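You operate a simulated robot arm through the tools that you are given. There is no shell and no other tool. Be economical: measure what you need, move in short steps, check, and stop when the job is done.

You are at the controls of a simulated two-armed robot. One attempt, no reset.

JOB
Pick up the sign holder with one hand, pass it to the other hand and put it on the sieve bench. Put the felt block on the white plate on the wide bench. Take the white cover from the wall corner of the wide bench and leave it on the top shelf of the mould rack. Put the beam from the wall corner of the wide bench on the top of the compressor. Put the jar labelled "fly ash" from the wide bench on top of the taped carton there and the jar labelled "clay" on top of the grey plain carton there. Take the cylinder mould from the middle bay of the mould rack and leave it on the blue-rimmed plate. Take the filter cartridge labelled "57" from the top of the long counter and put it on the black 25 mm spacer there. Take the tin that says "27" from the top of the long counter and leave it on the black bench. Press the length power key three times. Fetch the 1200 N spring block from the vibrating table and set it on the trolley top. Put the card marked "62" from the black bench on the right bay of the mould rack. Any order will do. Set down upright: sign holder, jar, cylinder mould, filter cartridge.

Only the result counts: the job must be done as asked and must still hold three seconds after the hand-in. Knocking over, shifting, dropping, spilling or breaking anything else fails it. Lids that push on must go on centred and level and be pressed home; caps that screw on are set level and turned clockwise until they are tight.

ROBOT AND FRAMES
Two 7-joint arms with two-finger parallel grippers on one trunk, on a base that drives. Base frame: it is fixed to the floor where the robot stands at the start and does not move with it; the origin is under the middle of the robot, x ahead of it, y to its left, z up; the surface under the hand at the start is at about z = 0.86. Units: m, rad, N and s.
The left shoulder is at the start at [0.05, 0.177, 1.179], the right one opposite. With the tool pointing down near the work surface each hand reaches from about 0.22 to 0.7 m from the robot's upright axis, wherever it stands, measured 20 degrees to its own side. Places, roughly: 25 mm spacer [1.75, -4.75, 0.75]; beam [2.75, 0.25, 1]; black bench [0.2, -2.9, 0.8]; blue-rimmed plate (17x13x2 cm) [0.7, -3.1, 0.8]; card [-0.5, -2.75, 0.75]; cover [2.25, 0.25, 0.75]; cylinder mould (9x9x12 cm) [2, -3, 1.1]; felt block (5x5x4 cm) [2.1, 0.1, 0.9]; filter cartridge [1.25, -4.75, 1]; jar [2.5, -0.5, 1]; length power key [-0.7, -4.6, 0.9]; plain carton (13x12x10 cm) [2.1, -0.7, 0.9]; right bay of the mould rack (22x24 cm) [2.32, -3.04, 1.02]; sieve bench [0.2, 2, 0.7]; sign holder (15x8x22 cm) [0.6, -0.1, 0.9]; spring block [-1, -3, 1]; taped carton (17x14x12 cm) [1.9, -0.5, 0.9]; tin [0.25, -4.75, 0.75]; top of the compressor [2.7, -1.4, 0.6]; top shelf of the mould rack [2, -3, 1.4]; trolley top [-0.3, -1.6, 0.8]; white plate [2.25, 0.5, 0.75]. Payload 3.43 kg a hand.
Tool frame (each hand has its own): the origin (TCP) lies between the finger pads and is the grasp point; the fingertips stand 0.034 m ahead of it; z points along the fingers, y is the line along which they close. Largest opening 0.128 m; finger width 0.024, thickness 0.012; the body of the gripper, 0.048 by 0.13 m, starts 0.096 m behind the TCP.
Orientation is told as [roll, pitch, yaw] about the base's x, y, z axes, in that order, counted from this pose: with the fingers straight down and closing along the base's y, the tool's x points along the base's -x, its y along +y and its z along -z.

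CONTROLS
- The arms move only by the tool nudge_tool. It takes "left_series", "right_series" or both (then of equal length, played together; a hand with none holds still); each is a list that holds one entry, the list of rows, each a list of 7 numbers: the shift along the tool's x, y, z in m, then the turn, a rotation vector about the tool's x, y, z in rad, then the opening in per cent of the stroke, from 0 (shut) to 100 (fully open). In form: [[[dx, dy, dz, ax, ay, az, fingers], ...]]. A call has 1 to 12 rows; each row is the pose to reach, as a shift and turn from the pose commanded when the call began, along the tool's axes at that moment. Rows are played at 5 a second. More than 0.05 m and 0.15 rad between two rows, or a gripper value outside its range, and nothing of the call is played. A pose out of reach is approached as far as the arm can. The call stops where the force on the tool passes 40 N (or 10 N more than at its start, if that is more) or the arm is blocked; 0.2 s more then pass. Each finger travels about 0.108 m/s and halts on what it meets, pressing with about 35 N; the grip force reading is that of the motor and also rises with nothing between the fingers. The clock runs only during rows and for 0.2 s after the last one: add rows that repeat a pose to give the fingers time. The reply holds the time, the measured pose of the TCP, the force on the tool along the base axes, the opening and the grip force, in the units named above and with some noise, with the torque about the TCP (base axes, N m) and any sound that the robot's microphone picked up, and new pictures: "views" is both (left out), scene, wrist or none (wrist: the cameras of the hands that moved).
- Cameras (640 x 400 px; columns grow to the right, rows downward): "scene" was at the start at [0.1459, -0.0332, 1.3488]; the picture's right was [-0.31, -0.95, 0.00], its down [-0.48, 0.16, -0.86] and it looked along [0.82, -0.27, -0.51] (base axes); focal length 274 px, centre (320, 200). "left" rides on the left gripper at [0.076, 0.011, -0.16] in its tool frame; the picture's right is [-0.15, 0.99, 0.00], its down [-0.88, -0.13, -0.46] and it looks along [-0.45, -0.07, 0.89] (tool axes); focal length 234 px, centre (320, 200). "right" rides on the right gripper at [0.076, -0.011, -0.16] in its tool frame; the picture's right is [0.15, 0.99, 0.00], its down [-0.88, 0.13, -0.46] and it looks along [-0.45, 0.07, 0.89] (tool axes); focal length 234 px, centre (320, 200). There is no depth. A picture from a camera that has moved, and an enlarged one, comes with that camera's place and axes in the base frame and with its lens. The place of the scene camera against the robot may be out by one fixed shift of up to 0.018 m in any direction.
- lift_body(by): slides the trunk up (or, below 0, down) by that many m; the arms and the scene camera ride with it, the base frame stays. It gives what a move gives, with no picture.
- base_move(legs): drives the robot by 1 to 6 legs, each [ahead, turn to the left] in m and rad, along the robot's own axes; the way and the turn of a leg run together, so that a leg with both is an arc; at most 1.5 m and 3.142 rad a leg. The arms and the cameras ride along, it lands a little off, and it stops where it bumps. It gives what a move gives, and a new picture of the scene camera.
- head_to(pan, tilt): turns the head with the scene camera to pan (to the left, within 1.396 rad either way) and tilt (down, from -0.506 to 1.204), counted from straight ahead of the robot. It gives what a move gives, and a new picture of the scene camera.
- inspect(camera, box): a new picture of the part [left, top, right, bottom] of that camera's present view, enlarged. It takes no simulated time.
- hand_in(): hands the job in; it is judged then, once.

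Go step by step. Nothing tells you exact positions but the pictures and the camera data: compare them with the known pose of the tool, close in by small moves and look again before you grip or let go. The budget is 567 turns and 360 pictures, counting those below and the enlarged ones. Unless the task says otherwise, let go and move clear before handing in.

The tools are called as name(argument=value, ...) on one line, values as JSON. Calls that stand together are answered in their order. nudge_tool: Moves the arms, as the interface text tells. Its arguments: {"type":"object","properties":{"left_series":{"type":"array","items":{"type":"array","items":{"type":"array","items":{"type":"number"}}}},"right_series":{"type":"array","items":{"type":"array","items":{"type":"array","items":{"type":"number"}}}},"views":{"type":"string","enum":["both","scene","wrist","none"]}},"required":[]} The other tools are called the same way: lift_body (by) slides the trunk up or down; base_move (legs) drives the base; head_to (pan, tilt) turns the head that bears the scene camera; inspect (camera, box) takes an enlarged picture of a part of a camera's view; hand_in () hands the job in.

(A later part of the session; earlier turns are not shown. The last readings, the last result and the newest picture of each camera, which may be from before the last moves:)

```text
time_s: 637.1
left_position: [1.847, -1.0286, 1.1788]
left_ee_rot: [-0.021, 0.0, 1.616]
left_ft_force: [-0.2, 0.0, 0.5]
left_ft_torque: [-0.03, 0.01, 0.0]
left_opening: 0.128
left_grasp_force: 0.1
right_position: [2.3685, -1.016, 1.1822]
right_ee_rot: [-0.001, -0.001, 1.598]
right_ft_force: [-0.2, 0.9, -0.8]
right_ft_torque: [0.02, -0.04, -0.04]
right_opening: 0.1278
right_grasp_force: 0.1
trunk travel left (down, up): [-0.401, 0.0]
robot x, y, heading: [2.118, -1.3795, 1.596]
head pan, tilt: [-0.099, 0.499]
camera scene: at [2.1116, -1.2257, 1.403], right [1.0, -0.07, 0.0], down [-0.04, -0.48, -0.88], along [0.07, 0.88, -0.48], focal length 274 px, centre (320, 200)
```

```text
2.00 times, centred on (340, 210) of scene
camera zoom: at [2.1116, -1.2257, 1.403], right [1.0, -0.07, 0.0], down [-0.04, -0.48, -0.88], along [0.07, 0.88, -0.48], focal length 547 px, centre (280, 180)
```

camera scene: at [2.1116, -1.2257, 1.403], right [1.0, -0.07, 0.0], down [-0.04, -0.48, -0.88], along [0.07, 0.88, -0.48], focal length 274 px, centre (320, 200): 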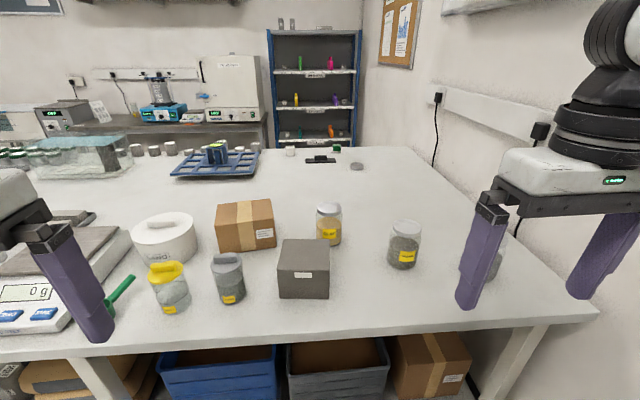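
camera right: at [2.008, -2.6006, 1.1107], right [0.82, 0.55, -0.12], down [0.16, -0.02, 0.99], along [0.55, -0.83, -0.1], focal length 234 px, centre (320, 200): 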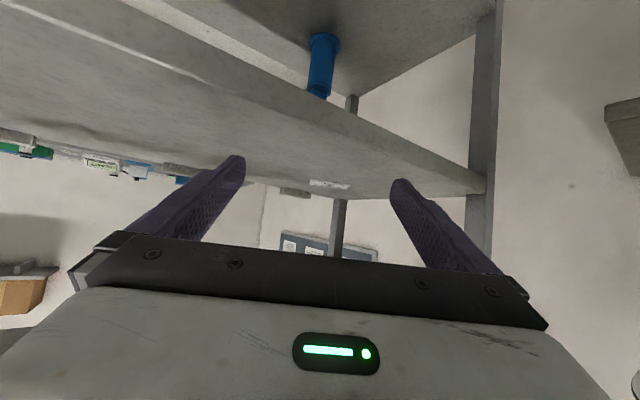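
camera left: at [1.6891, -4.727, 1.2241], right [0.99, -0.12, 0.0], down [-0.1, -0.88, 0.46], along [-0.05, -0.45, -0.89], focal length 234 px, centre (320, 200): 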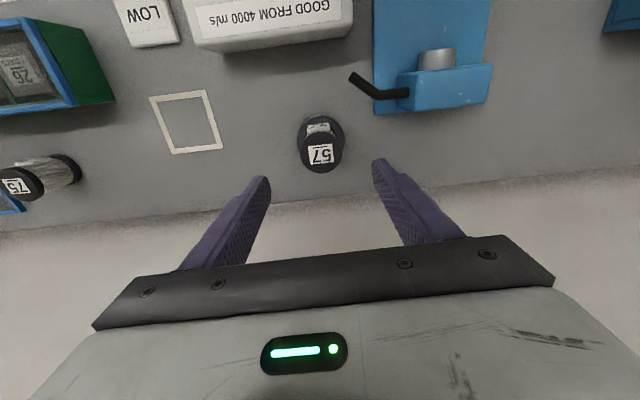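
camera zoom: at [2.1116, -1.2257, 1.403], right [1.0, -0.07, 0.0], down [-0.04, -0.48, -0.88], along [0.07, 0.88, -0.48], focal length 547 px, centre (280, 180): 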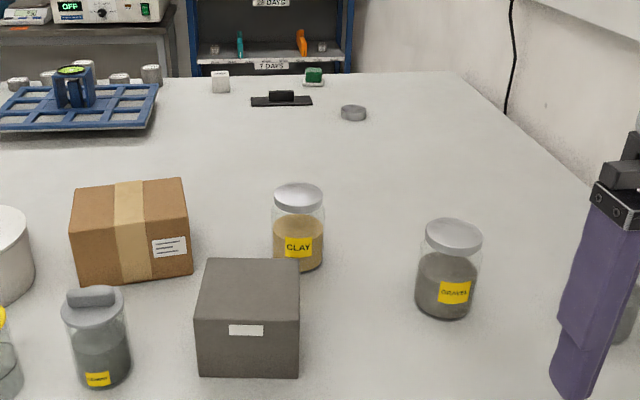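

inspect(camera="scene", box=[140, 255, 250, 320])

nudge_tool(right_series=[[[0.0, -0.04, 0, 0, 0, 0, 100], [0.02, -0.08, 0, 0, 0, 0, 100], [0.04, -0.11, 0, 0, 0, 0, 100]]], views="scene")

```text
5.82 times, centred on (195, 288) of scene
camera zoom: at [2.1116, -1.2257, 1.403], right [1.0, -0.07, 0.0], down [-0.04, -0.48, -0.88], along [0.07, 0.88, -0.48], focal length 1592 px, centre (1047, -309)
```

zoom: 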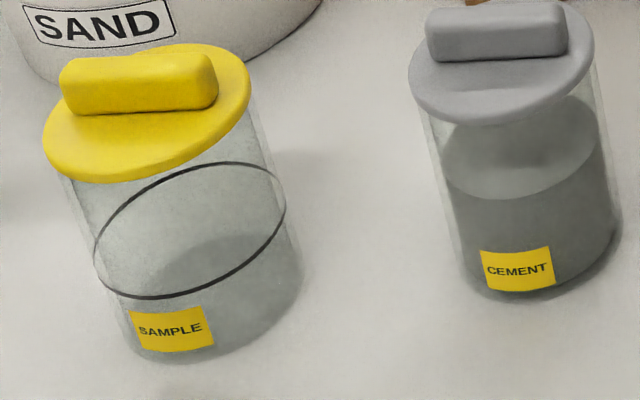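

```text
time_s: 637.9
left_position: [1.8458, -1.0305, 1.1783]
left_ee_rot: [-0.016, -0.002, 1.615]
left_ft_force: [0.8, -0.7, -0.7]
left_ft_torque: [0.06, 0.02, -0.01]
left_opening: 0.128
left_grasp_force: 0.0
right_position: [2.4824, -1.053, 1.1843]
right_ee_rot: [0.003, 0.001, 1.6]
right_ft_force: [-0.1, -0.4, -0.8]
right_ft_torque: [0.01, -0.01, -0.02]
right_opening: 0.1279
right_grasp_force: 0.0
trunk travel left (down, up): [-0.401, 0.0]
robot x, y, heading: [2.1167, -1.3799, 1.596]
head pan, tilt: [-0.099, 0.499]
camera scene: at [2.1123, -1.2263, 1.4032], right [1.0, -0.08, 0.0], down [-0.04, -0.48, -0.88], along [0.07, 0.88, -0.48], focal length 274 px, centre (320, 200)
```

scene: 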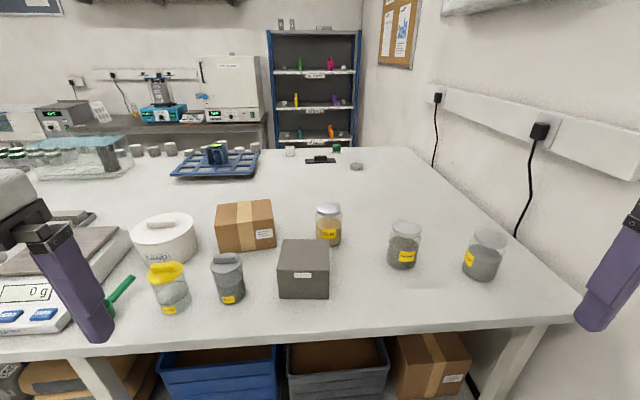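

inspect(camera="scene", box=[370, 210, 520, 295])

```text
4.27 times, centred on (445, 252) of scene
camera zoom: at [2.1123, -1.2263, 1.4032], right [1.0, -0.08, 0.0], down [-0.04, -0.48, -0.88], along [0.07, 0.88, -0.48], focal length 1168 px, centre (-213, -24)
```

zoom: 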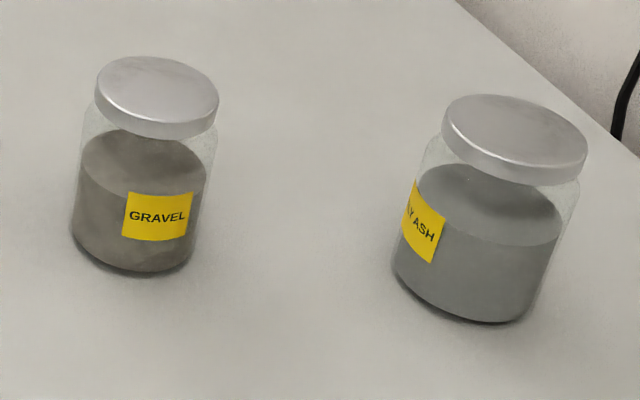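

The far right jar is FLY ASH, the one behind the plain carton is CLAY. I drive up to the bench and bring the right hand over the clay jar.

base_move(legs=[[0.3, -0.02]])

nudge_tool(right_series=[[[-0.02, 0.04, 0, 0, 0, 0, 100], [-0.04, 0.08, 0, 0, 0, 0, 100], [-0.06, 0.12, 0, 0, 0, 0, 100], [-0.09, 0.16, 0, 0, 0, 0, 100], [-0.12, 0.195, 0, 0, 0, 0, 100], [-0.15, 0.23, 0, 0, 0, 0, 100], [-0.18, 0.26, 0, 0, 0, 0, 100], [-0.21, 0.28, 0, 0, 0, 0, 100], [-0.23, 0.285, 0, 0, 0, 0, 100]]], views="both")

```text
time_s: 639.9
left_position: [1.8492, -0.731, 1.178]
left_ee_rot: [-0.02, 0.001, 1.597]
left_ft_force: [-0.7, -0.1, -0.3]
left_ft_torque: [-0.02, 0.03, 0.0]
left_opening: 0.1281
left_grasp_force: 0.1
right_position: [2.483, -0.7651, 1.184]
right_ee_rot: [-0.001, 0.0, 1.578]
right_ft_force: [0.4, -0.1, -0.5]
right_ft_torque: [0.0, -0.01, -0.02]
right_opening: 0.1279
right_grasp_force: 0.0
trunk travel left (down, up): [-0.401, 0.0]
robot x, y, heading: [2.1113, -1.0861, 1.579]
head pan, tilt: [-0.099, 0.499]
camera scene: at [2.1106, -0.9321, 1.403], right [1.0, -0.09, 0.0], down [-0.05, -0.48, -0.88], along [0.08, 0.87, -0.48], focal length 274 px, centre (320, 200)
```

scene: 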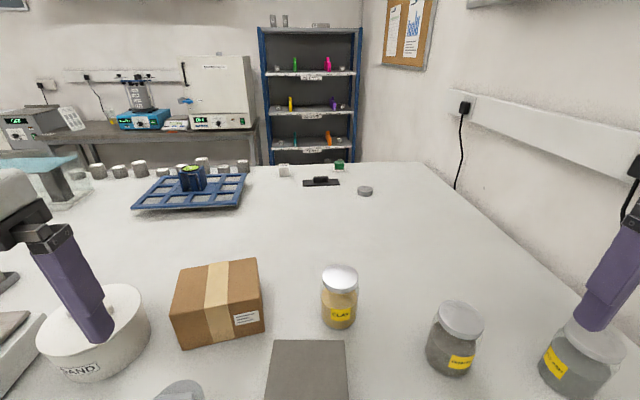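

```text
time_s: 641.9
left_position: [1.8479, -0.731, 1.1777]
left_ee_rot: [-0.021, 0.001, 1.596]
left_ft_force: [0.3, -0.7, -0.3]
left_ft_torque: [0.0, 0.0, 0.03]
left_opening: 0.1281
left_grasp_force: 0.0
right_position: [2.1969, -0.5386, 1.1831]
right_ee_rot: [0.001, 0.0, 1.58]
right_ft_force: [0.3, 0.3, -0.8]
right_ft_torque: [-0.02, 0.0, -0.03]
right_opening: 0.128
right_grasp_force: 0.1
trunk travel left (down, up): [-0.401, 0.0]
robot x, y, heading: [2.1114, -1.091, 1.578]
head pan, tilt: [-0.099, 0.499]
camera scene: at [2.1105, -0.9325, 1.403], right [1.0, -0.09, 0.0], down [-0.05, -0.48, -0.88], along [0.08, 0.87, -0.48], focal length 274 px, centre (320, 200)
camera right: at [2.2086, -0.6144, 1.344], right [-0.99, -0.16, 0.0], down [-0.14, 0.88, 0.46], along [-0.07, 0.45, -0.89], focal length 234 px, centre (320, 200)
```

scene: 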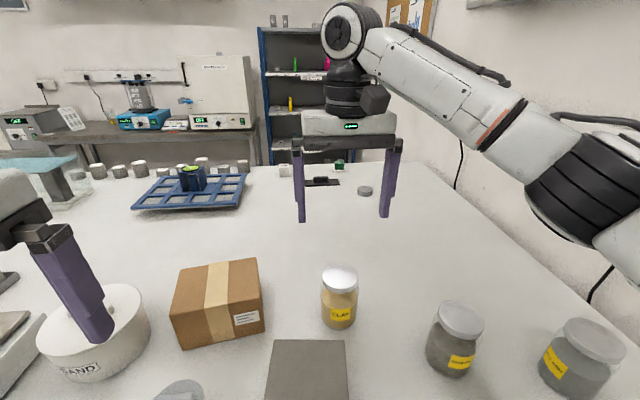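
right: 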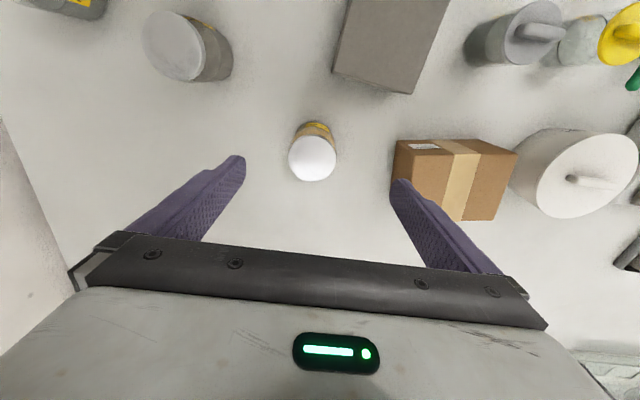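

Clay jar centre ≈(2.203,−.508); plain carton top centre ≈(2.124,−.688). I align over the jar and lower.

nudge_tool(right_series=[[[-0.015, -0.003, 0.03, 0, 0, 0, 100], [-0.03, -0.0063, 0.07, 0, 0, 0, 100], [-0.03, -0.0063, 0.11, 0, 0, 0, 100], [-0.03, -0.0063, 0.145, 0, 0, 0, 100]]], views="wrist")

```text
time_s: 642.9
left_position: [1.8488, -0.7307, 1.1787]
left_ee_rot: [-0.019, 0.0, 1.597]
left_ft_force: [-0.5, 0.6, 1.1]
left_ft_torque: [0.0, 0.04, 0.02]
left_opening: 0.128
left_grasp_force: 0.1
right_position: [2.2041, -0.5073, 1.0406]
right_ee_rot: [-0.001, 0.0, 1.581]
right_ft_force: [1.1, 1.3, 0.7]
right_ft_torque: [-0.03, 0.01, -0.01]
right_opening: 0.1281
right_grasp_force: 0.1
trunk travel left (down, up): [-0.401, 0.0]
robot x, y, heading: [2.1134, -1.0878, 1.571]
head pan, tilt: [-0.099, 0.499]
camera right: at [2.2159, -0.5836, 1.2003], right [-0.99, -0.15, 0.0], down [-0.14, 0.88, 0.46], along [-0.07, 0.45, -0.89], focal length 234 px, centre (320, 200)
```

right: 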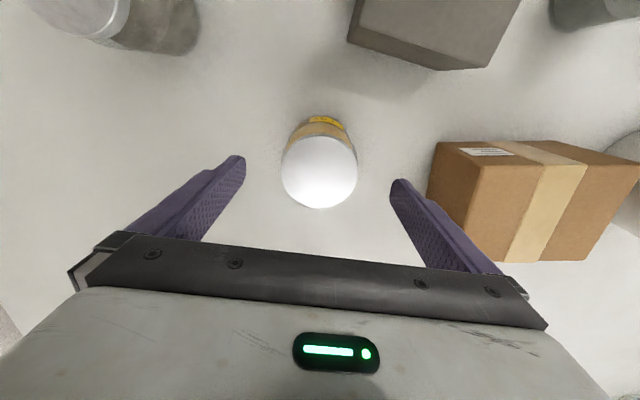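

nudge_tool(right_series=[[[-0.006, 0, 0.04, 0, 0, 0, 100], [-0.006, 0, 0.08, 0, 0, 0, 100], [-0.006, 0, 0.115, 0, 0, 0, 100]]], views="wrist")

```text
time_s: 643.7
left_position: [1.8492, -0.7313, 1.1782]
left_ee_rot: [-0.017, 0.0, 1.598]
left_ft_force: [-0.4, 0.0, -0.5]
left_ft_torque: [-0.01, -0.02, -0.01]
left_opening: 0.128
left_grasp_force: 0.0
right_position: [2.2024, -0.5031, 0.924]
right_ee_rot: [0.0, 0.0, 1.581]
right_ft_force: [-0.7, -0.6, -0.6]
right_ft_torque: [0.0, 0.0, -0.01]
right_opening: 0.128
right_grasp_force: 0.0
trunk travel left (down, up): [-0.401, 0.0]
robot x, y, heading: [2.1123, -1.0893, 1.577]
head pan, tilt: [-0.099, 0.499]
camera right: at [2.2145, -0.5795, 1.0837], right [-0.99, -0.15, 0.0], down [-0.14, 0.88, 0.46], along [-0.07, 0.45, -0.89], focal length 234 px, centre (320, 200)
```

right: 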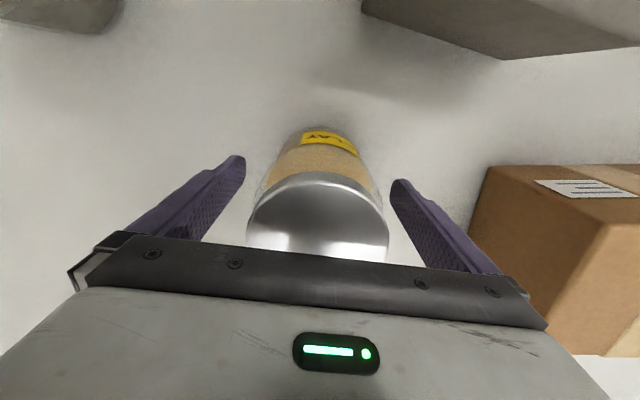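

nudge_tool(right_series=[[[0, 0, 0.005, 0, 0, 0, 80], [0, 0, 0.005, 0, 0, 0, 60], [0, 0, 0.005, 0, 0, 0, 30], [0, 0, 0.005, 0, 0, 0, 0], [0, 0, 0.005, 0, 0, 0, 0], [0, 0, -0.02, 0, 0, 0, 0], [0, 0, -0.06, 0, 0, 0, 0], [0, 0, -0.1, 0, 0, 0, 0], [0, 0, -0.14, 0, 0, 0, 0]]], views="wrist")

```text
time_s: 645.7
left_position: [1.8489, -0.7315, 1.1779]
left_ee_rot: [-0.019, -0.001, 1.597]
left_ft_force: [-0.8, -1.4, 0.6]
left_ft_torque: [0.0, 0.03, 0.01]
left_opening: 0.1278
left_grasp_force: 0.1
right_position: [2.204, -0.5016, 1.0662]
right_ee_rot: [0.0, 0.003, 1.581]
right_ft_force: [-0.7, -0.5, -5.4]
right_ft_torque: [0.01, -0.02, 0.0]
right_opening: 0.0829
right_grasp_force: 34.9
trunk travel left (down, up): [-0.401, 0.0]
robot x, y, heading: [2.1122, -1.086, 1.573]
head pan, tilt: [-0.099, 0.499]
camera right: at [2.216, -0.5774, 1.2254], right [-0.99, -0.16, 0.0], down [-0.14, 0.88, 0.45], along [-0.07, 0.45, -0.89], focal length 234 px, centre (320, 200)
```

right: 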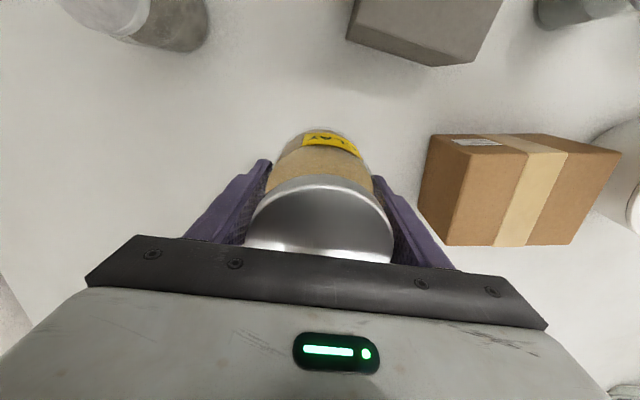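

Clay jar held. I carry it over the plain carton.

nudge_tool(right_series=[[[0, 0, -0.03, 0, 0, 0, 0], [0.03, 0.013, -0.04, 0, 0, 0, 0], [0.065, 0.028, -0.04, 0, 0, 0, 0], [0.1, 0.044, -0.04, 0, 0, 0, 0], [0.135, 0.06, -0.04, 0, 0, 0, 0], [0.165, 0.074, -0.04, 0, 0, 0, 0], [0.185, 0.082, -0.03, 0, 0, 0, 0], [0.185, 0.082, -0.02, 0, 0, 0, 0]]], views="both")

```text
time_s: 647.5
left_position: [1.8487, -0.731, 1.1781]
left_ee_rot: [-0.018, -0.001, 1.596]
left_ft_force: [0.7, -0.2, 0.0]
left_ft_torque: [0.01, 0.0, -0.01]
left_opening: 0.1283
left_grasp_force: 0.1
right_position: [2.1235, -0.6881, 1.0853]
right_ee_rot: [0.001, 0.001, 1.579]
right_ft_force: [0.0, -0.2, -5.5]
right_ft_torque: [0.0, 0.01, -0.02]
right_opening: 0.083
right_grasp_force: 34.2
trunk travel left (down, up): [-0.401, 0.0]
robot x, y, heading: [2.1088, -1.087, 1.579]
head pan, tilt: [-0.099, 0.499]
camera scene: at [2.1107, -0.9322, 1.403], right [1.0, -0.09, 0.0], down [-0.05, -0.48, -0.88], along [0.08, 0.87, -0.48], focal length 274 px, centre (320, 200)
camera right: at [2.1347, -0.7634, 1.2449], right [-0.99, -0.15, 0.0], down [-0.14, 0.88, 0.45], along [-0.07, 0.45, -0.89], focal length 234 px, centre (320, 200)
```

scene: 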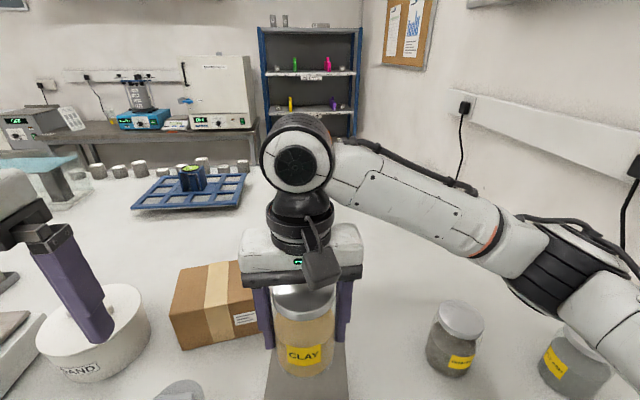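
right: 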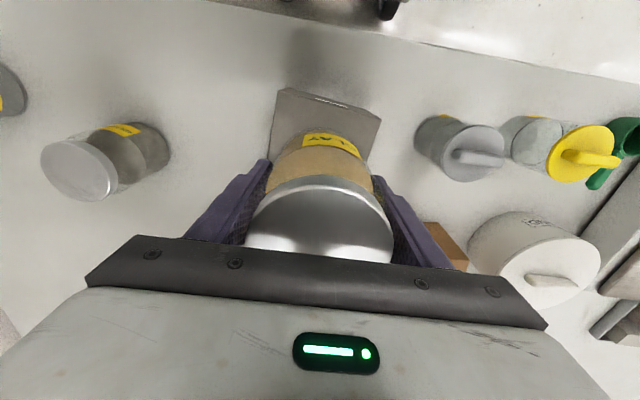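

Centred over the carton. Lower to contact.

nudge_tool(right_series=[[[0, 0, 0.02, 0, 0, 0, 0], [-0.003, -0.001, 0.04, 0, 0, 0, 0], [-0.003, -0.001, 0.053, 0, 0, 0, 0]]], views="none")

```text
time_s: 648.3
left_position: [1.849, -0.7309, 1.1778]
left_ee_rot: [-0.02, 0.001, 1.597]
left_ft_force: [-0.3, 1.3, 0.1]
left_ft_torque: [0.0, -0.01, 0.0]
left_opening: 0.128
left_grasp_force: 0.1
right_position: [2.1228, -0.6845, 1.0313]
right_ee_rot: [-0.001, 0.0, 1.58]
right_ft_force: [-0.1, -0.3, -5.3]
right_ft_torque: [0.0, 0.0, -0.04]
right_opening: 0.0829
right_grasp_force: 35.2
trunk travel left (down, up): [-0.401, 0.0]
robot x, y, heading: [2.1132, -1.0873, 1.573]
head pan, tilt: [-0.099, 0.499]
```

nudge_tool(right_series=[[[0, 0, 0.005, 0, 0, 0, 0], [0, 0, 0.009, 0, 0, 0, 0], [0, 0, 0.012, 0, 0, 0, 0]]], views="none")

```text
time_s: 649.1
left_position: [1.849, -0.7312, 1.1783]
left_ee_rot: [-0.018, 0.0, 1.596]
left_ft_force: [0.0, -0.8, 0.8]
left_ft_torque: [0.01, 0.0, 0.01]
left_opening: 0.128
left_grasp_force: 0.1
right_position: [2.1226, -0.6845, 1.0186]
right_ee_rot: [0.001, 0.0, 1.579]
right_ft_force: [0.2, -0.6, -5.3]
right_ft_torque: [-0.05, 0.0, 0.03]
right_opening: 0.0829
right_grasp_force: 35.5
trunk travel left (down, up): [-0.401, 0.0]
robot x, y, heading: [2.1136, -1.0885, 1.575]
head pan, tilt: [-0.099, 0.499]
```

nudge_tool(right_series=[[[0, 0, 0.003, 0, 0, 0, 0], [0, 0, 0.006, 0, 0, 0, 0]]], views="none")

```text
time_s: 649.7
left_position: [1.8487, -0.7323, 1.1797]
left_ee_rot: [-0.018, -0.001, 1.598]
left_ft_force: [0.7, -0.6, 0.5]
left_ft_torque: [0.02, -0.02, 0.04]
left_opening: 0.128
left_grasp_force: 0.0
right_position: [2.1221, -0.6845, 1.0169]
right_ee_rot: [0.003, -0.005, 1.579]
right_ft_force: [1.4, 1.2, 23.9]
right_ft_torque: [-0.8, -0.49, 0.14]
right_opening: 0.0827
right_grasp_force: 35.2
trunk travel left (down, up): [-0.401, 0.0]
robot x, y, heading: [2.1121, -1.0882, 1.574]
head pan, tilt: [-0.099, 0.499]
```

Contact on the carton. Relieve, release and rise.

nudge_tool(right_series=[[[0, 0, -0.003, 0, 0, 0, 0], [0, 0, -0.003, 0, 0, 0, 72], [0, 0, -0.003, 0, 0, 0, 85], [0, 0, -0.003, 0, 0, 0, 100], [0, 0, -0.04, 0, 0, 0, 100], [0, 0, -0.08, 0, 0, 0, 100], [0, 0, -0.12, 0, 0, 0, 100], [0, 0, -0.16, 0, 0, 0, 100]]], views="both")

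```text
time_s: 651.5
left_position: [1.8488, -0.7315, 1.1783]
left_ee_rot: [-0.019, 0.0, 1.598]
left_ft_force: [0.1, -0.2, 0.2]
left_ft_torque: [0.03, -0.01, 0.0]
left_opening: 0.1279
left_grasp_force: 0.1
right_position: [2.1197, -0.6863, 1.1735]
right_ee_rot: [0.001, 0.001, 1.579]
right_ft_force: [-0.6, -0.4, 0.8]
right_ft_torque: [0.0, 0.0, 0.02]
right_opening: 0.1276
right_grasp_force: 0.0
trunk travel left (down, up): [-0.401, 0.0]
robot x, y, heading: [2.1105, -1.0899, 1.577]
head pan, tilt: [-0.099, 0.499]
camera scene: at [2.1103, -0.9333, 1.4031], right [1.0, -0.09, 0.0], down [-0.05, -0.48, -0.88], along [0.08, 0.87, -0.48], focal length 274 px, centre (320, 200)
camera right: at [2.1318, -0.7619, 1.3342], right [-0.99, -0.15, 0.0], down [-0.14, 0.88, 0.46], along [-0.07, 0.45, -0.89], focal length 234 px, centre (320, 200)
```

scene: 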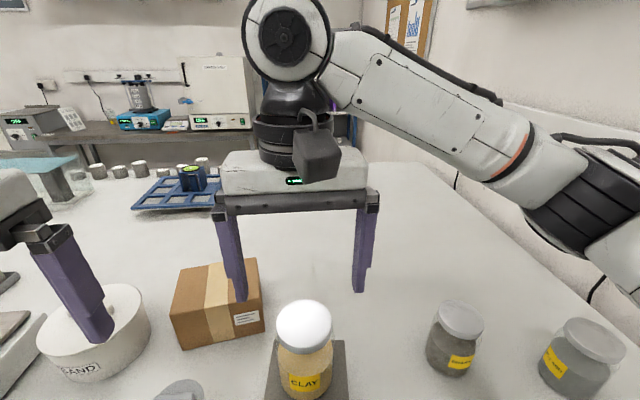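
right: 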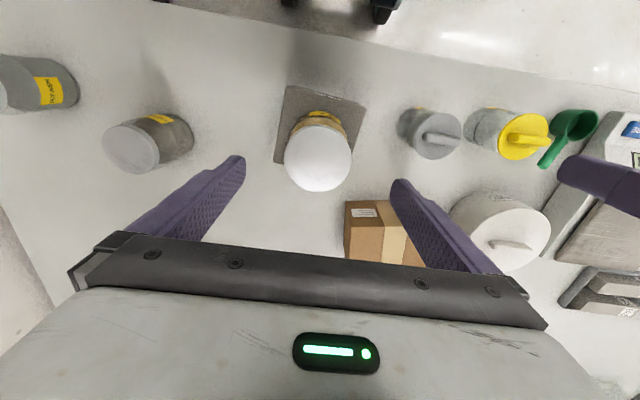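

The clay jar stands on the plain carton. Now the right hand goes over to the fly ash jar.

nudge_tool(right_series=[[[0.0, -0.045, 0, 0, 0, 0, 100], [0.0, -0.09, 0, 0, 0, 0, 100], [0.0, -0.135, 0, 0, 0, 0, 100], [0.0, -0.18, 0, 0, 0, 0, 100], [0.0, -0.225, 0, 0, 0, 0, 100], [0.0, -0.27, 0, 0, 0, 0, 100], [0.0, -0.315, 0, 0, 0, 0, 100], [0.0, -0.36, 0, 0, 0, 0, 100], [0.0, -0.405, 0, 0, 0, 0, 100], [0.0, -0.45, 0, 0, 0, 0, 100], [0.0, -0.45, 0.03, 0, 0, 0, 100]]], views="both")

```text
time_s: 653.9
left_position: [1.8488, -0.7319, 1.1793]
left_ee_rot: [-0.02, 0.0, 1.597]
left_ft_force: [0.4, -1.6, 0.0]
left_ft_torque: [-0.01, 0.02, 0.0]
left_opening: 0.1278
left_grasp_force: 0.1
right_position: [2.5729, -0.6789, 1.1423]
right_ee_rot: [0.002, -0.001, 1.579]
right_ft_force: [-0.4, 1.2, 0.2]
right_ft_torque: [0.01, 0.0, -0.03]
right_opening: 0.128
right_grasp_force: 0.0
trunk travel left (down, up): [-0.401, 0.0]
robot x, y, heading: [2.1104, -1.0836, 1.576]
head pan, tilt: [-0.099, 0.499]
camera scene: at [2.1108, -0.9325, 1.403], right [1.0, -0.09, 0.0], down [-0.05, -0.48, -0.88], along [0.08, 0.87, -0.48], focal length 274 px, centre (320, 200)
camera right: at [2.5853, -0.755, 1.3029], right [-0.99, -0.16, 0.0], down [-0.14, 0.88, 0.46], along [-0.07, 0.45, -0.89], focal length 234 px, centre (320, 200)
```

scene: 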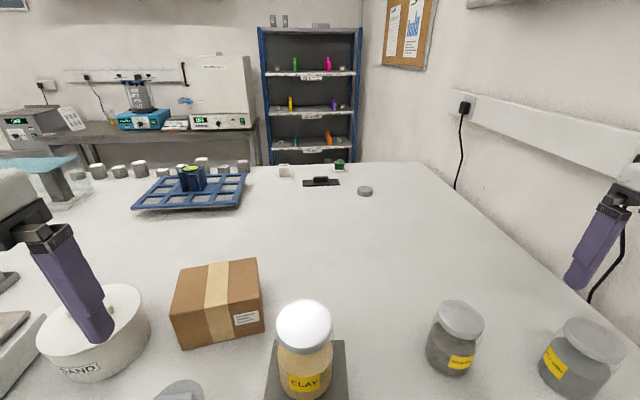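
right: 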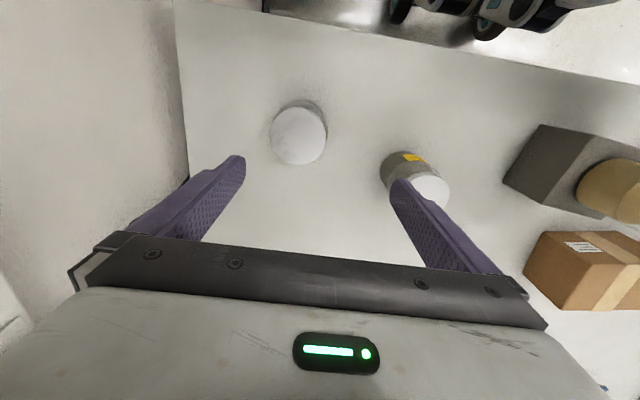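

Fly ash jar centre ≈(2.602,−.683). Align and lower.

nudge_tool(right_series=[[[0.002, -0.015, 0.03, 0, 0, 0, 100], [0.004, -0.029, 0.07, 0, 0, 0, 100], [0.004, -0.029, 0.105, 0, 0, 0, 100]]], views="wrist")

```text
time_s: 654.7
left_position: [1.848, -0.7316, 1.1792]
left_ee_rot: [-0.02, 0.0, 1.597]
left_ft_force: [-0.2, -0.5, 0.3]
left_ft_torque: [0.0, 0.01, 0.05]
left_opening: 0.1277
left_grasp_force: 0.1
right_position: [2.6018, -0.684, 1.0365]
right_ee_rot: [-0.001, -0.001, 1.579]
right_ft_force: [0.7, -0.2, 1.0]
right_ft_torque: [0.0, -0.01, 0.02]
right_opening: 0.1279
right_grasp_force: 0.0
trunk travel left (down, up): [-0.401, 0.0]
robot x, y, heading: [2.1127, -1.0895, 1.575]
head pan, tilt: [-0.099, 0.499]
camera right: at [2.6134, -0.7597, 1.198], right [-0.99, -0.16, 0.0], down [-0.14, 0.88, 0.46], along [-0.07, 0.45, -0.89], focal length 234 px, centre (320, 200)
```

right: 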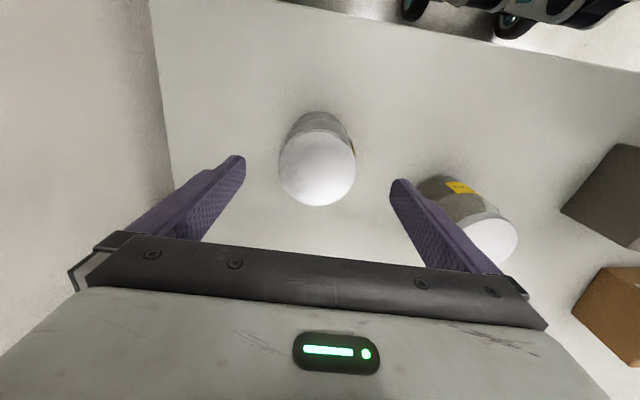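

nudge_tool(right_series=[[[-0.003, 0.001, 0.04, 0, 0, 0, 100], [-0.003, 0.001, 0.08, 0, 0, 0, 100], [-0.003, 0.001, 0.116, 0, 0, 0, 100], [-0.003, 0.001, 0.116, 0, 0, 0, 80]]], views="wrist")

```text
time_s: 655.7
left_position: [1.8488, -0.7312, 1.1789]
left_ee_rot: [-0.019, -0.002, 1.597]
left_ft_force: [0.1, -0.3, -0.4]
left_ft_torque: [-0.01, 0.0, 0.03]
left_opening: 0.128
left_grasp_force: 0.0
right_position: [2.6005, -0.6813, 0.9204]
right_ee_rot: [0.0, -0.002, 1.578]
right_ft_force: [0.5, 0.0, -0.2]
right_ft_torque: [-0.03, -0.01, 0.0]
right_opening: 0.1022
right_grasp_force: 0.2
trunk travel left (down, up): [-0.401, 0.0]
robot x, y, heading: [2.1095, -1.0897, 1.573]
head pan, tilt: [-0.099, 0.499]
camera right: at [2.612, -0.7571, 1.0807], right [-0.99, -0.15, 0.0], down [-0.14, 0.88, 0.46], along [-0.07, 0.45, -0.89], focal length 234 px, centre (320, 200)
```

right: 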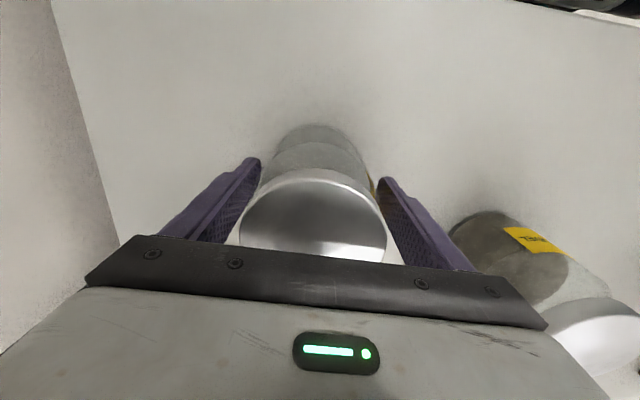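

nudge_tool(right_series=[[[0, -0.002, 0, 0, 0, 0, 60], [0, -0.002, 0, 0, 0, 0, 30], [0, -0.002, 0, 0, 0, 0, 0], [0, -0.002, 0, 0, 0, 0, 0], [0, -0.002, -0.03, 0, 0, 0, 0], [0, 0, -0.075, 0, 0, 0, 0], [0, 0, -0.12, 0, 0, 0, 0], [0, 0, -0.165, 0, 0, 0, 0], [0, 0, -0.21, 0, 0, 0, 0], [0, 0, -0.25, 0, 0, 0, 0]]], views="wrist")

```text
time_s: 657.9
left_position: [1.8507, -0.7289, 1.1782]
left_ee_rot: [-0.017, 0.001, 1.597]
left_ft_force: [1.0, 1.5, 0.1]
left_ft_torque: [-0.13, 0.07, 0.0]
left_opening: 0.1282
left_grasp_force: 0.1
right_position: [2.6024, -0.6822, 1.1647]
right_ee_rot: [0.003, 0.024, 1.58]
right_ft_force: [1.5, 1.5, 10.3]
right_ft_torque: [0.13, 0.11, -0.01]
right_opening: 0.0821
right_grasp_force: 35.1
trunk travel left (down, up): [-0.401, 0.0]
robot x, y, heading: [2.113, -1.0898, 1.58]
head pan, tilt: [-0.099, 0.499]
camera right: at [2.6138, -0.7542, 1.3252], right [-0.99, -0.15, 0.01], down [-0.14, 0.89, 0.44], along [-0.07, 0.43, -0.9], focal length 234 px, centre (320, 200)
```

right: 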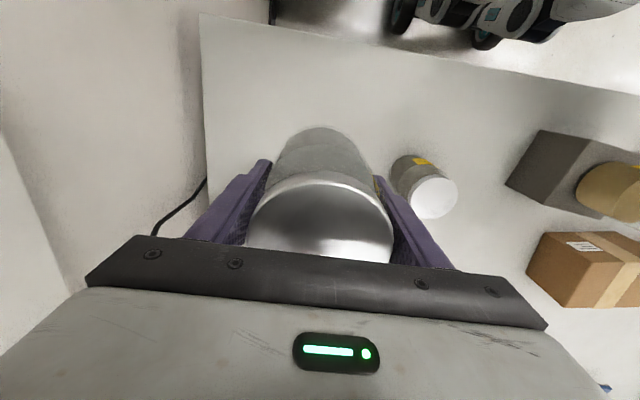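

The force reading is odd — the arm may be near the wall fittings. I move gently inward and check.

nudge_tool(right_series=[[[0.0, 0.02, 0.015, 0, 0, 0, 0], [0.0, 0.05, 0.02, 0, 0, 0, 0], [0.01, 0.08, 0.02, 0, 0, 0, 0], [0.01, 0.08, 0.02, 0, 0, 0, 0]]], views="scene")

```text
time_s: 658.9
left_position: [1.8502, -0.7302, 1.1774]
left_ee_rot: [-0.018, -0.001, 1.596]
left_ft_force: [-0.5, 0.8, -0.9]
left_ft_torque: [-0.01, -0.02, 0.0]
left_opening: 0.1279
left_grasp_force: 0.1
right_position: [2.5213, -0.6942, 1.1504]
right_ee_rot: [0.0, 0.001, 1.579]
right_ft_force: [0.7, 0.0, -6.0]
right_ft_torque: [0.02, -0.02, -0.02]
right_opening: 0.0826
right_grasp_force: 35.1
trunk travel left (down, up): [-0.401, 0.0]
robot x, y, heading: [2.1111, -1.0882, 1.576]
head pan, tilt: [-0.099, 0.499]
camera scene: at [2.1112, -0.9324, 1.403], right [1.0, -0.09, 0.0], down [-0.05, -0.48, -0.88], along [0.08, 0.87, -0.48], focal length 274 px, centre (320, 200)
```

scene: 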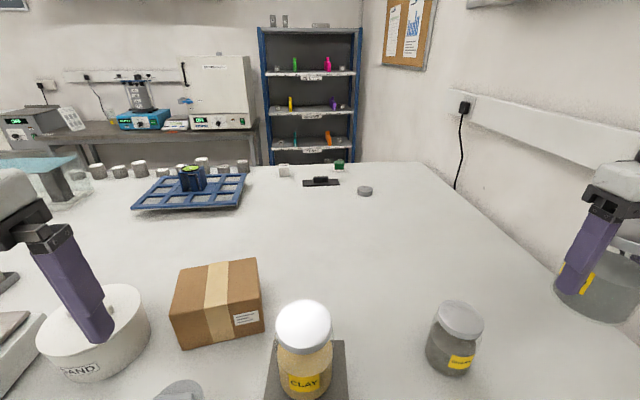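

All fine again. I bring the jar closer to my body, back off well clear of the clay jar, and shift left in front of the taped carton.

nudge_tool(right_series=[[[0.01, 0.03, -0.01, 0, 0, 0, 0], [0.02, 0.06, -0.02, 0, 0, 0, 0], [0.03, 0.1, -0.03, 0, 0, 0, 0]]], views="none")

```text
time_s: 659.7
left_position: [1.8475, -0.7316, 1.1778]
left_ee_rot: [-0.019, 0.001, 1.599]
left_ft_force: [-0.2, 0.1, -0.9]
left_ft_torque: [0.01, 0.0, 0.0]
left_opening: 0.128
left_grasp_force: 0.1
right_position: [2.419, -0.7242, 1.1828]
right_ee_rot: [-0.001, 0.002, 1.58]
right_ft_force: [-1.6, -1.1, -4.9]
right_ft_torque: [0.01, -0.03, -0.02]
right_opening: 0.0823
right_grasp_force: 35.4
trunk travel left (down, up): [-0.401, 0.0]
robot x, y, heading: [2.1106, -1.0893, 1.573]
head pan, tilt: [-0.099, 0.499]
```

base_move(legs=[[-0.35, 0], [0, 1.57], [0.38, 0], [0, -1.57]])

```text
time_s: 671.5
left_position: [1.4878, -1.0632, 1.179]
left_ee_rot: [-0.018, -0.001, 1.575]
left_ft_force: [-0.5, 0.0, 0.2]
left_ft_torque: [0.01, -0.02, 0.01]
left_opening: 0.1279
left_grasp_force: 0.1
right_position: [2.0578, -1.0694, 1.1824]
right_ee_rot: [0.001, 0.001, 1.559]
right_ft_force: [0.3, -0.4, -5.2]
right_ft_torque: [-0.01, 0.0, -0.02]
right_opening: 0.0823
right_grasp_force: 34.8
trunk travel left (down, up): [-0.401, 0.0]
robot x, y, heading: [1.7433, -1.4287, 1.555]
head pan, tilt: [-0.099, 0.499]
camera scene: at [1.7448, -1.2704, 1.403], right [0.99, -0.12, 0.0], down [-0.06, -0.48, -0.88], along [0.1, 0.87, -0.48], focal length 274 px, centre (320, 200)
```

scene: 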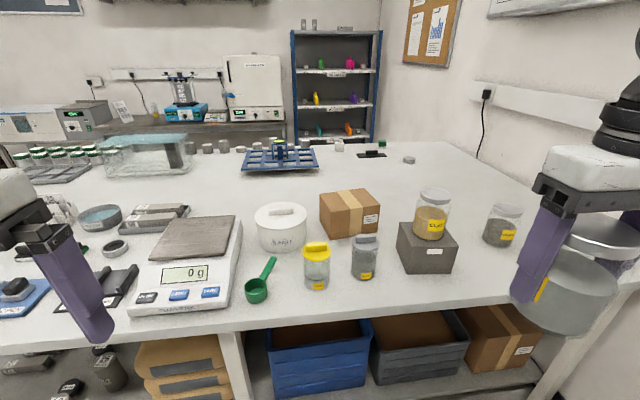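

nudge_tool(right_series=[[[0.0, 0.04, 0, 0, 0, 0, 0], [0.0, 0.08, 0, 0, 0, 0, 0], [0.0, 0.12, -0.01, 0, 0, 0, 0]]], views="none")

```text
time_s: 672.3
left_position: [1.4862, -1.0623, 1.1782]
left_ee_rot: [-0.02, -0.001, 1.573]
left_ft_force: [-0.2, -1.0, 0.8]
left_ft_torque: [0.01, -0.04, -0.01]
left_opening: 0.1279
left_grasp_force: 0.0
right_position: [1.9353, -1.0674, 1.1918]
right_ee_rot: [-0.002, 0.0, 1.556]
right_ft_force: [0.3, 1.1, -6.1]
right_ft_torque: [-0.01, -0.07, -0.01]
right_opening: 0.0825
right_grasp_force: 34.6
trunk travel left (down, up): [-0.401, 0.0]
robot x, y, heading: [1.7396, -1.4263, 1.551]
head pan, tilt: [-0.099, 0.499]
```

base_move(legs=[[0.34, 0.02]])

nudge_tool(right_series=[[[-0.04, 0, 0, 0, 0, 0, 0], [-0.08, 0, 0, 0, 0, 0, 0], [-0.12, 0, 0, 0, 0, 0, 0], [-0.15, 0, 0, 0, 0, 0, 0]]], views="both")

```text
time_s: 674.5
left_position: [1.4834, -0.7289, 1.1781]
left_ee_rot: [-0.019, 0.001, 1.594]
left_ft_force: [-0.8, 0.5, -0.4]
left_ft_torque: [-0.04, 0.01, -0.02]
left_opening: 0.1281
left_grasp_force: 0.1
right_position: [1.9325, -0.7254, 1.1918]
right_ee_rot: [-0.001, 0.002, 1.576]
right_ft_force: [-0.2, -0.4, -4.7]
right_ft_torque: [-0.04, 0.03, 0.0]
right_opening: 0.0826
right_grasp_force: 35.4
trunk travel left (down, up): [-0.401, 0.0]
robot x, y, heading: [1.7455, -1.0889, 1.566]
head pan, tilt: [-0.099, 0.499]
camera scene: at [1.7445, -0.9313, 1.4029], right [1.0, -0.1, 0.0], down [-0.05, -0.48, -0.88], along [0.09, 0.87, -0.48], focal length 274 px, centre (320, 200)
```

scene: 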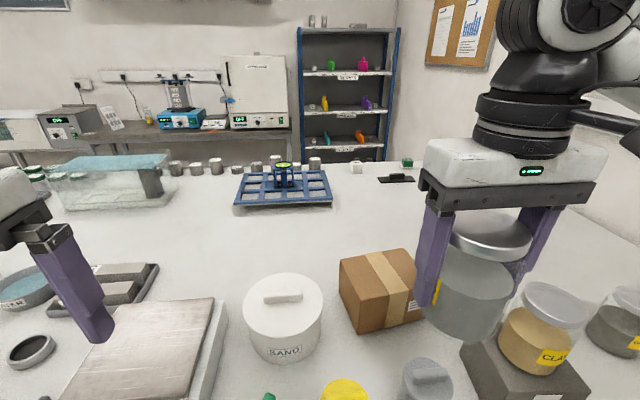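

```text
time_s: 675.5
left_position: [1.4837, -0.7288, 1.1769]
left_ee_rot: [-0.019, 0.0, 1.592]
left_ft_force: [0.0, -0.3, -1.0]
left_ft_torque: [0.0, -0.01, -0.02]
left_opening: 0.1279
left_grasp_force: 0.0
right_position: [1.9322, -0.5765, 1.1922]
right_ee_rot: [0.0, 0.002, 1.576]
right_ft_force: [0.2, -0.3, -5.8]
right_ft_torque: [0.02, 0.01, -0.01]
right_opening: 0.0823
right_grasp_force: 35.0
trunk travel left (down, up): [-0.401, 0.0]
robot x, y, heading: [1.747, -1.089, 1.571]
head pan, tilt: [-0.099, 0.499]
camera scene: at [1.7443, -0.9313, 1.4029], right [1.0, -0.1, 0.0], down [-0.05, -0.48, -0.88], along [0.09, 0.87, -0.48], focal length 274 px, centre (320, 200)
camera right: at [1.9446, -0.6517, 1.3529], right [-0.99, -0.15, 0.0], down [-0.13, 0.88, 0.45], along [-0.07, 0.45, -0.89], focal length 234 px, centre (320, 200)
```

scene: 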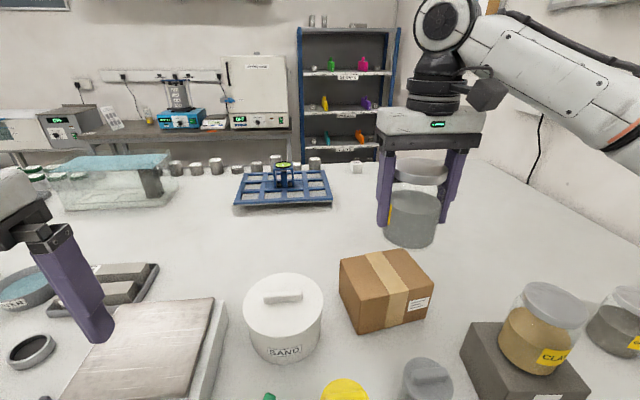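
right: 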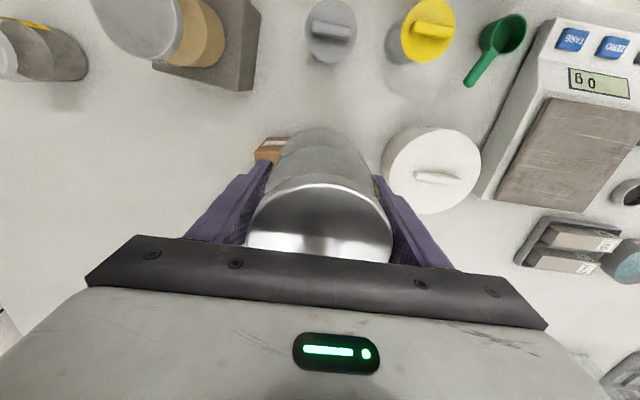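

Taped carton top centre ≈(1.93,−.506). I move over it and lower part-way.

nudge_tool(right_series=[[[-0.035, 0.0, 0, 0, 0, 0, 0], [-0.07, 0.001, 0.0, 0, 0, 0, 0], [-0.07, 0.001, 0.04, 0, 0, 0, 0], [-0.07, 0.001, 0.08, 0, 0, 0, 0], [-0.07, 0.001, 0.11, 0, 0, 0, 0]]], views="both")

```text
time_s: 676.7
left_position: [1.485, -0.7288, 1.1778]
left_ee_rot: [-0.017, 0.0, 1.593]
left_ft_force: [-0.1, 0.2, 0.5]
left_ft_torque: [-0.01, -0.01, 0.0]
left_opening: 0.1281
left_grasp_force: 0.1
right_position: [1.9305, -0.5059, 1.0823]
right_ee_rot: [-0.002, 0.003, 1.574]
right_ft_force: [-0.4, -0.2, -5.8]
right_ft_torque: [-0.03, -0.01, 0.01]
right_opening: 0.0825
right_grasp_force: 34.8
trunk travel left (down, up): [-0.401, 0.0]
robot x, y, heading: [1.7458, -1.0898, 1.569]
head pan, tilt: [-0.099, 0.499]
camera scene: at [1.7449, -0.9313, 1.4029], right [1.0, -0.1, 0.0], down [-0.05, -0.48, -0.88], along [0.09, 0.87, -0.48], focal length 274 px, centre (320, 200)
camera right: at [1.9426, -0.5834, 1.242], right [-0.99, -0.15, 0.0], down [-0.13, 0.88, 0.45], along [-0.07, 0.45, -0.89], focal length 234 px, centre (320, 200)
```

scene: 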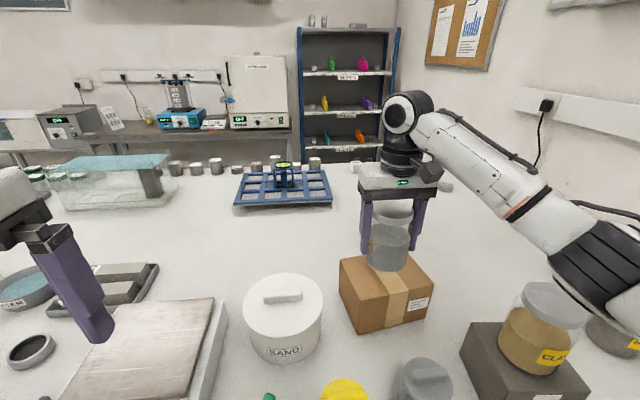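
right: 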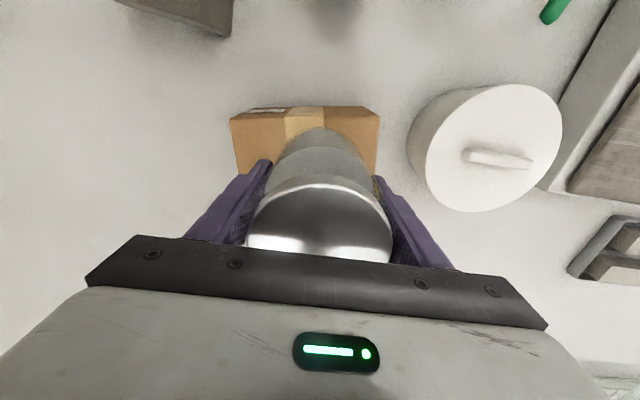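

inspect(camera="right", box=[210, 90, 410, 200])

inspect(camera="scene", box=[320, 200, 450, 340])

```text
3.20 times, centred on (310, 145) of right
camera zoom: at [1.9426, -0.5834, 1.242], right [-0.99, -0.15, 0.0], down [-0.13, 0.88, 0.45], along [-0.07, 0.45, -0.89], focal length 749 px, centre (352, 376)
```

zoom: 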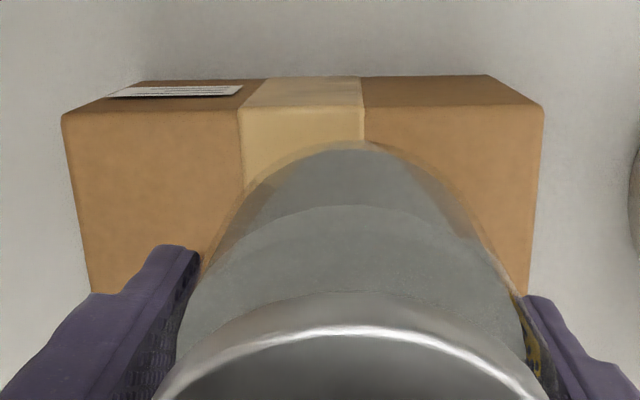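

```text
2.86 times, centred on (385, 270) of scene
camera zoom: at [1.7449, -0.9313, 1.4029], right [1.0, -0.1, 0.0], down [-0.05, -0.48, -0.88], along [0.09, 0.87, -0.48], focal length 782 px, centre (134, 0)
```

zoom: 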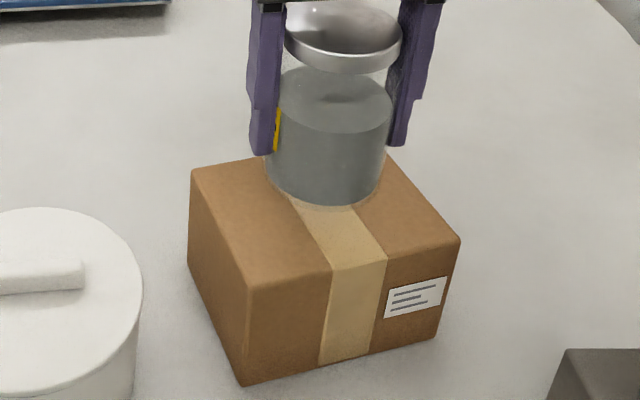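

Carton centre refined to ≈(1.939,−.49). Small shift, then lower to contact.

nudge_tool(right_series=[[[-0.007, -0.004, 0.01, 0, 0, 0, 0], [-0.014, -0.008, 0.02, 0, 0, 0, 0], [-0.014, -0.008, 0.032, 0, 0, 0, 0]]], views="none")

```text
time_s: 677.5
left_position: [1.4834, -0.7289, 1.179]
left_ee_rot: [-0.019, 0.0, 1.595]
left_ft_force: [-1.0, 0.3, 0.8]
left_ft_torque: [0.0, 0.0, 0.01]
left_opening: 0.1278
left_grasp_force: 0.1
right_position: [1.9387, -0.4914, 1.049]
right_ee_rot: [0.0, 0.002, 1.574]
right_ft_force: [0.0, -0.1, -5.4]
right_ft_torque: [-0.03, 0.01, -0.02]
right_opening: 0.0825
right_grasp_force: 35.3
trunk travel left (down, up): [-0.401, 0.0]
robot x, y, heading: [1.7441, -1.0889, 1.575]
head pan, tilt: [-0.099, 0.499]
```

nudge_tool(right_series=[[[0, 0, 0.004, 0, 0, 0, 0], [0, 0, 0.008, 0, 0, 0, 0], [0, 0, 0.011, 0, 0, 0, 0]]], views="none")

```text
time_s: 678.3
left_position: [1.4827, -0.7292, 1.1784]
left_ee_rot: [-0.021, 0.0, 1.593]
left_ft_force: [0.2, -0.1, 0.1]
left_ft_torque: [-0.01, -0.02, -0.01]
left_opening: 0.1278
left_grasp_force: 0.1
right_position: [1.9371, -0.4922, 1.0391]
right_ee_rot: [0.0, 0.003, 1.575]
right_ft_force: [0.1, 0.4, -5.8]
right_ft_torque: [-0.04, 0.03, 0.02]
right_opening: 0.0824
right_grasp_force: 35.6
trunk travel left (down, up): [-0.401, 0.0]
robot x, y, heading: [1.7438, -1.0876, 1.575]
head pan, tilt: [-0.099, 0.499]
```

nudge_tool(right_series=[[[0, 0, 0.003, 0, 0, 0, 0], [0, 0, 0.006, 0, 0, 0, 0]]], views="none")

```text
time_s: 678.9
left_position: [1.4829, -0.7292, 1.1787]
left_ee_rot: [-0.018, 0.0, 1.593]
left_ft_force: [-0.4, 1.0, -0.2]
left_ft_torque: [0.02, 0.04, 0.01]
left_opening: 0.1281
left_grasp_force: 0.0
right_position: [1.9384, -0.4923, 1.0341]
right_ee_rot: [0.001, 0.001, 1.576]
right_ft_force: [0.2, -0.4, -5.7]
right_ft_torque: [0.0, 0.01, 0.01]
right_opening: 0.0824
right_grasp_force: 35.2
trunk travel left (down, up): [-0.401, 0.0]
robot x, y, heading: [1.744, -1.0912, 1.573]
head pan, tilt: [-0.099, 0.499]
```

nudge_tool(right_series=[[[0, 0, 0.003, 0, 0, 0, 0], [0, 0, 0.006, 0, 0, 0, 0]]], views="none")

```text
time_s: 679.5
left_position: [1.4832, -0.7314, 1.1792]
left_ee_rot: [-0.019, -0.002, 1.593]
left_ft_force: [-0.8, 0.0, -0.5]
left_ft_torque: [-0.02, 0.0, -0.01]
left_opening: 0.128
left_grasp_force: 0.1
right_position: [1.939, -0.4927, 1.0307]
right_ee_rot: [0.001, -0.01, 1.576]
right_ft_force: [2.8, 4.9, 16.8]
right_ft_torque: [-0.51, -0.25, 0.09]
right_opening: 0.0825
right_grasp_force: 35.0
trunk travel left (down, up): [-0.401, 0.0]
robot x, y, heading: [1.7464, -1.0871, 1.565]
head pan, tilt: [-0.099, 0.499]
```

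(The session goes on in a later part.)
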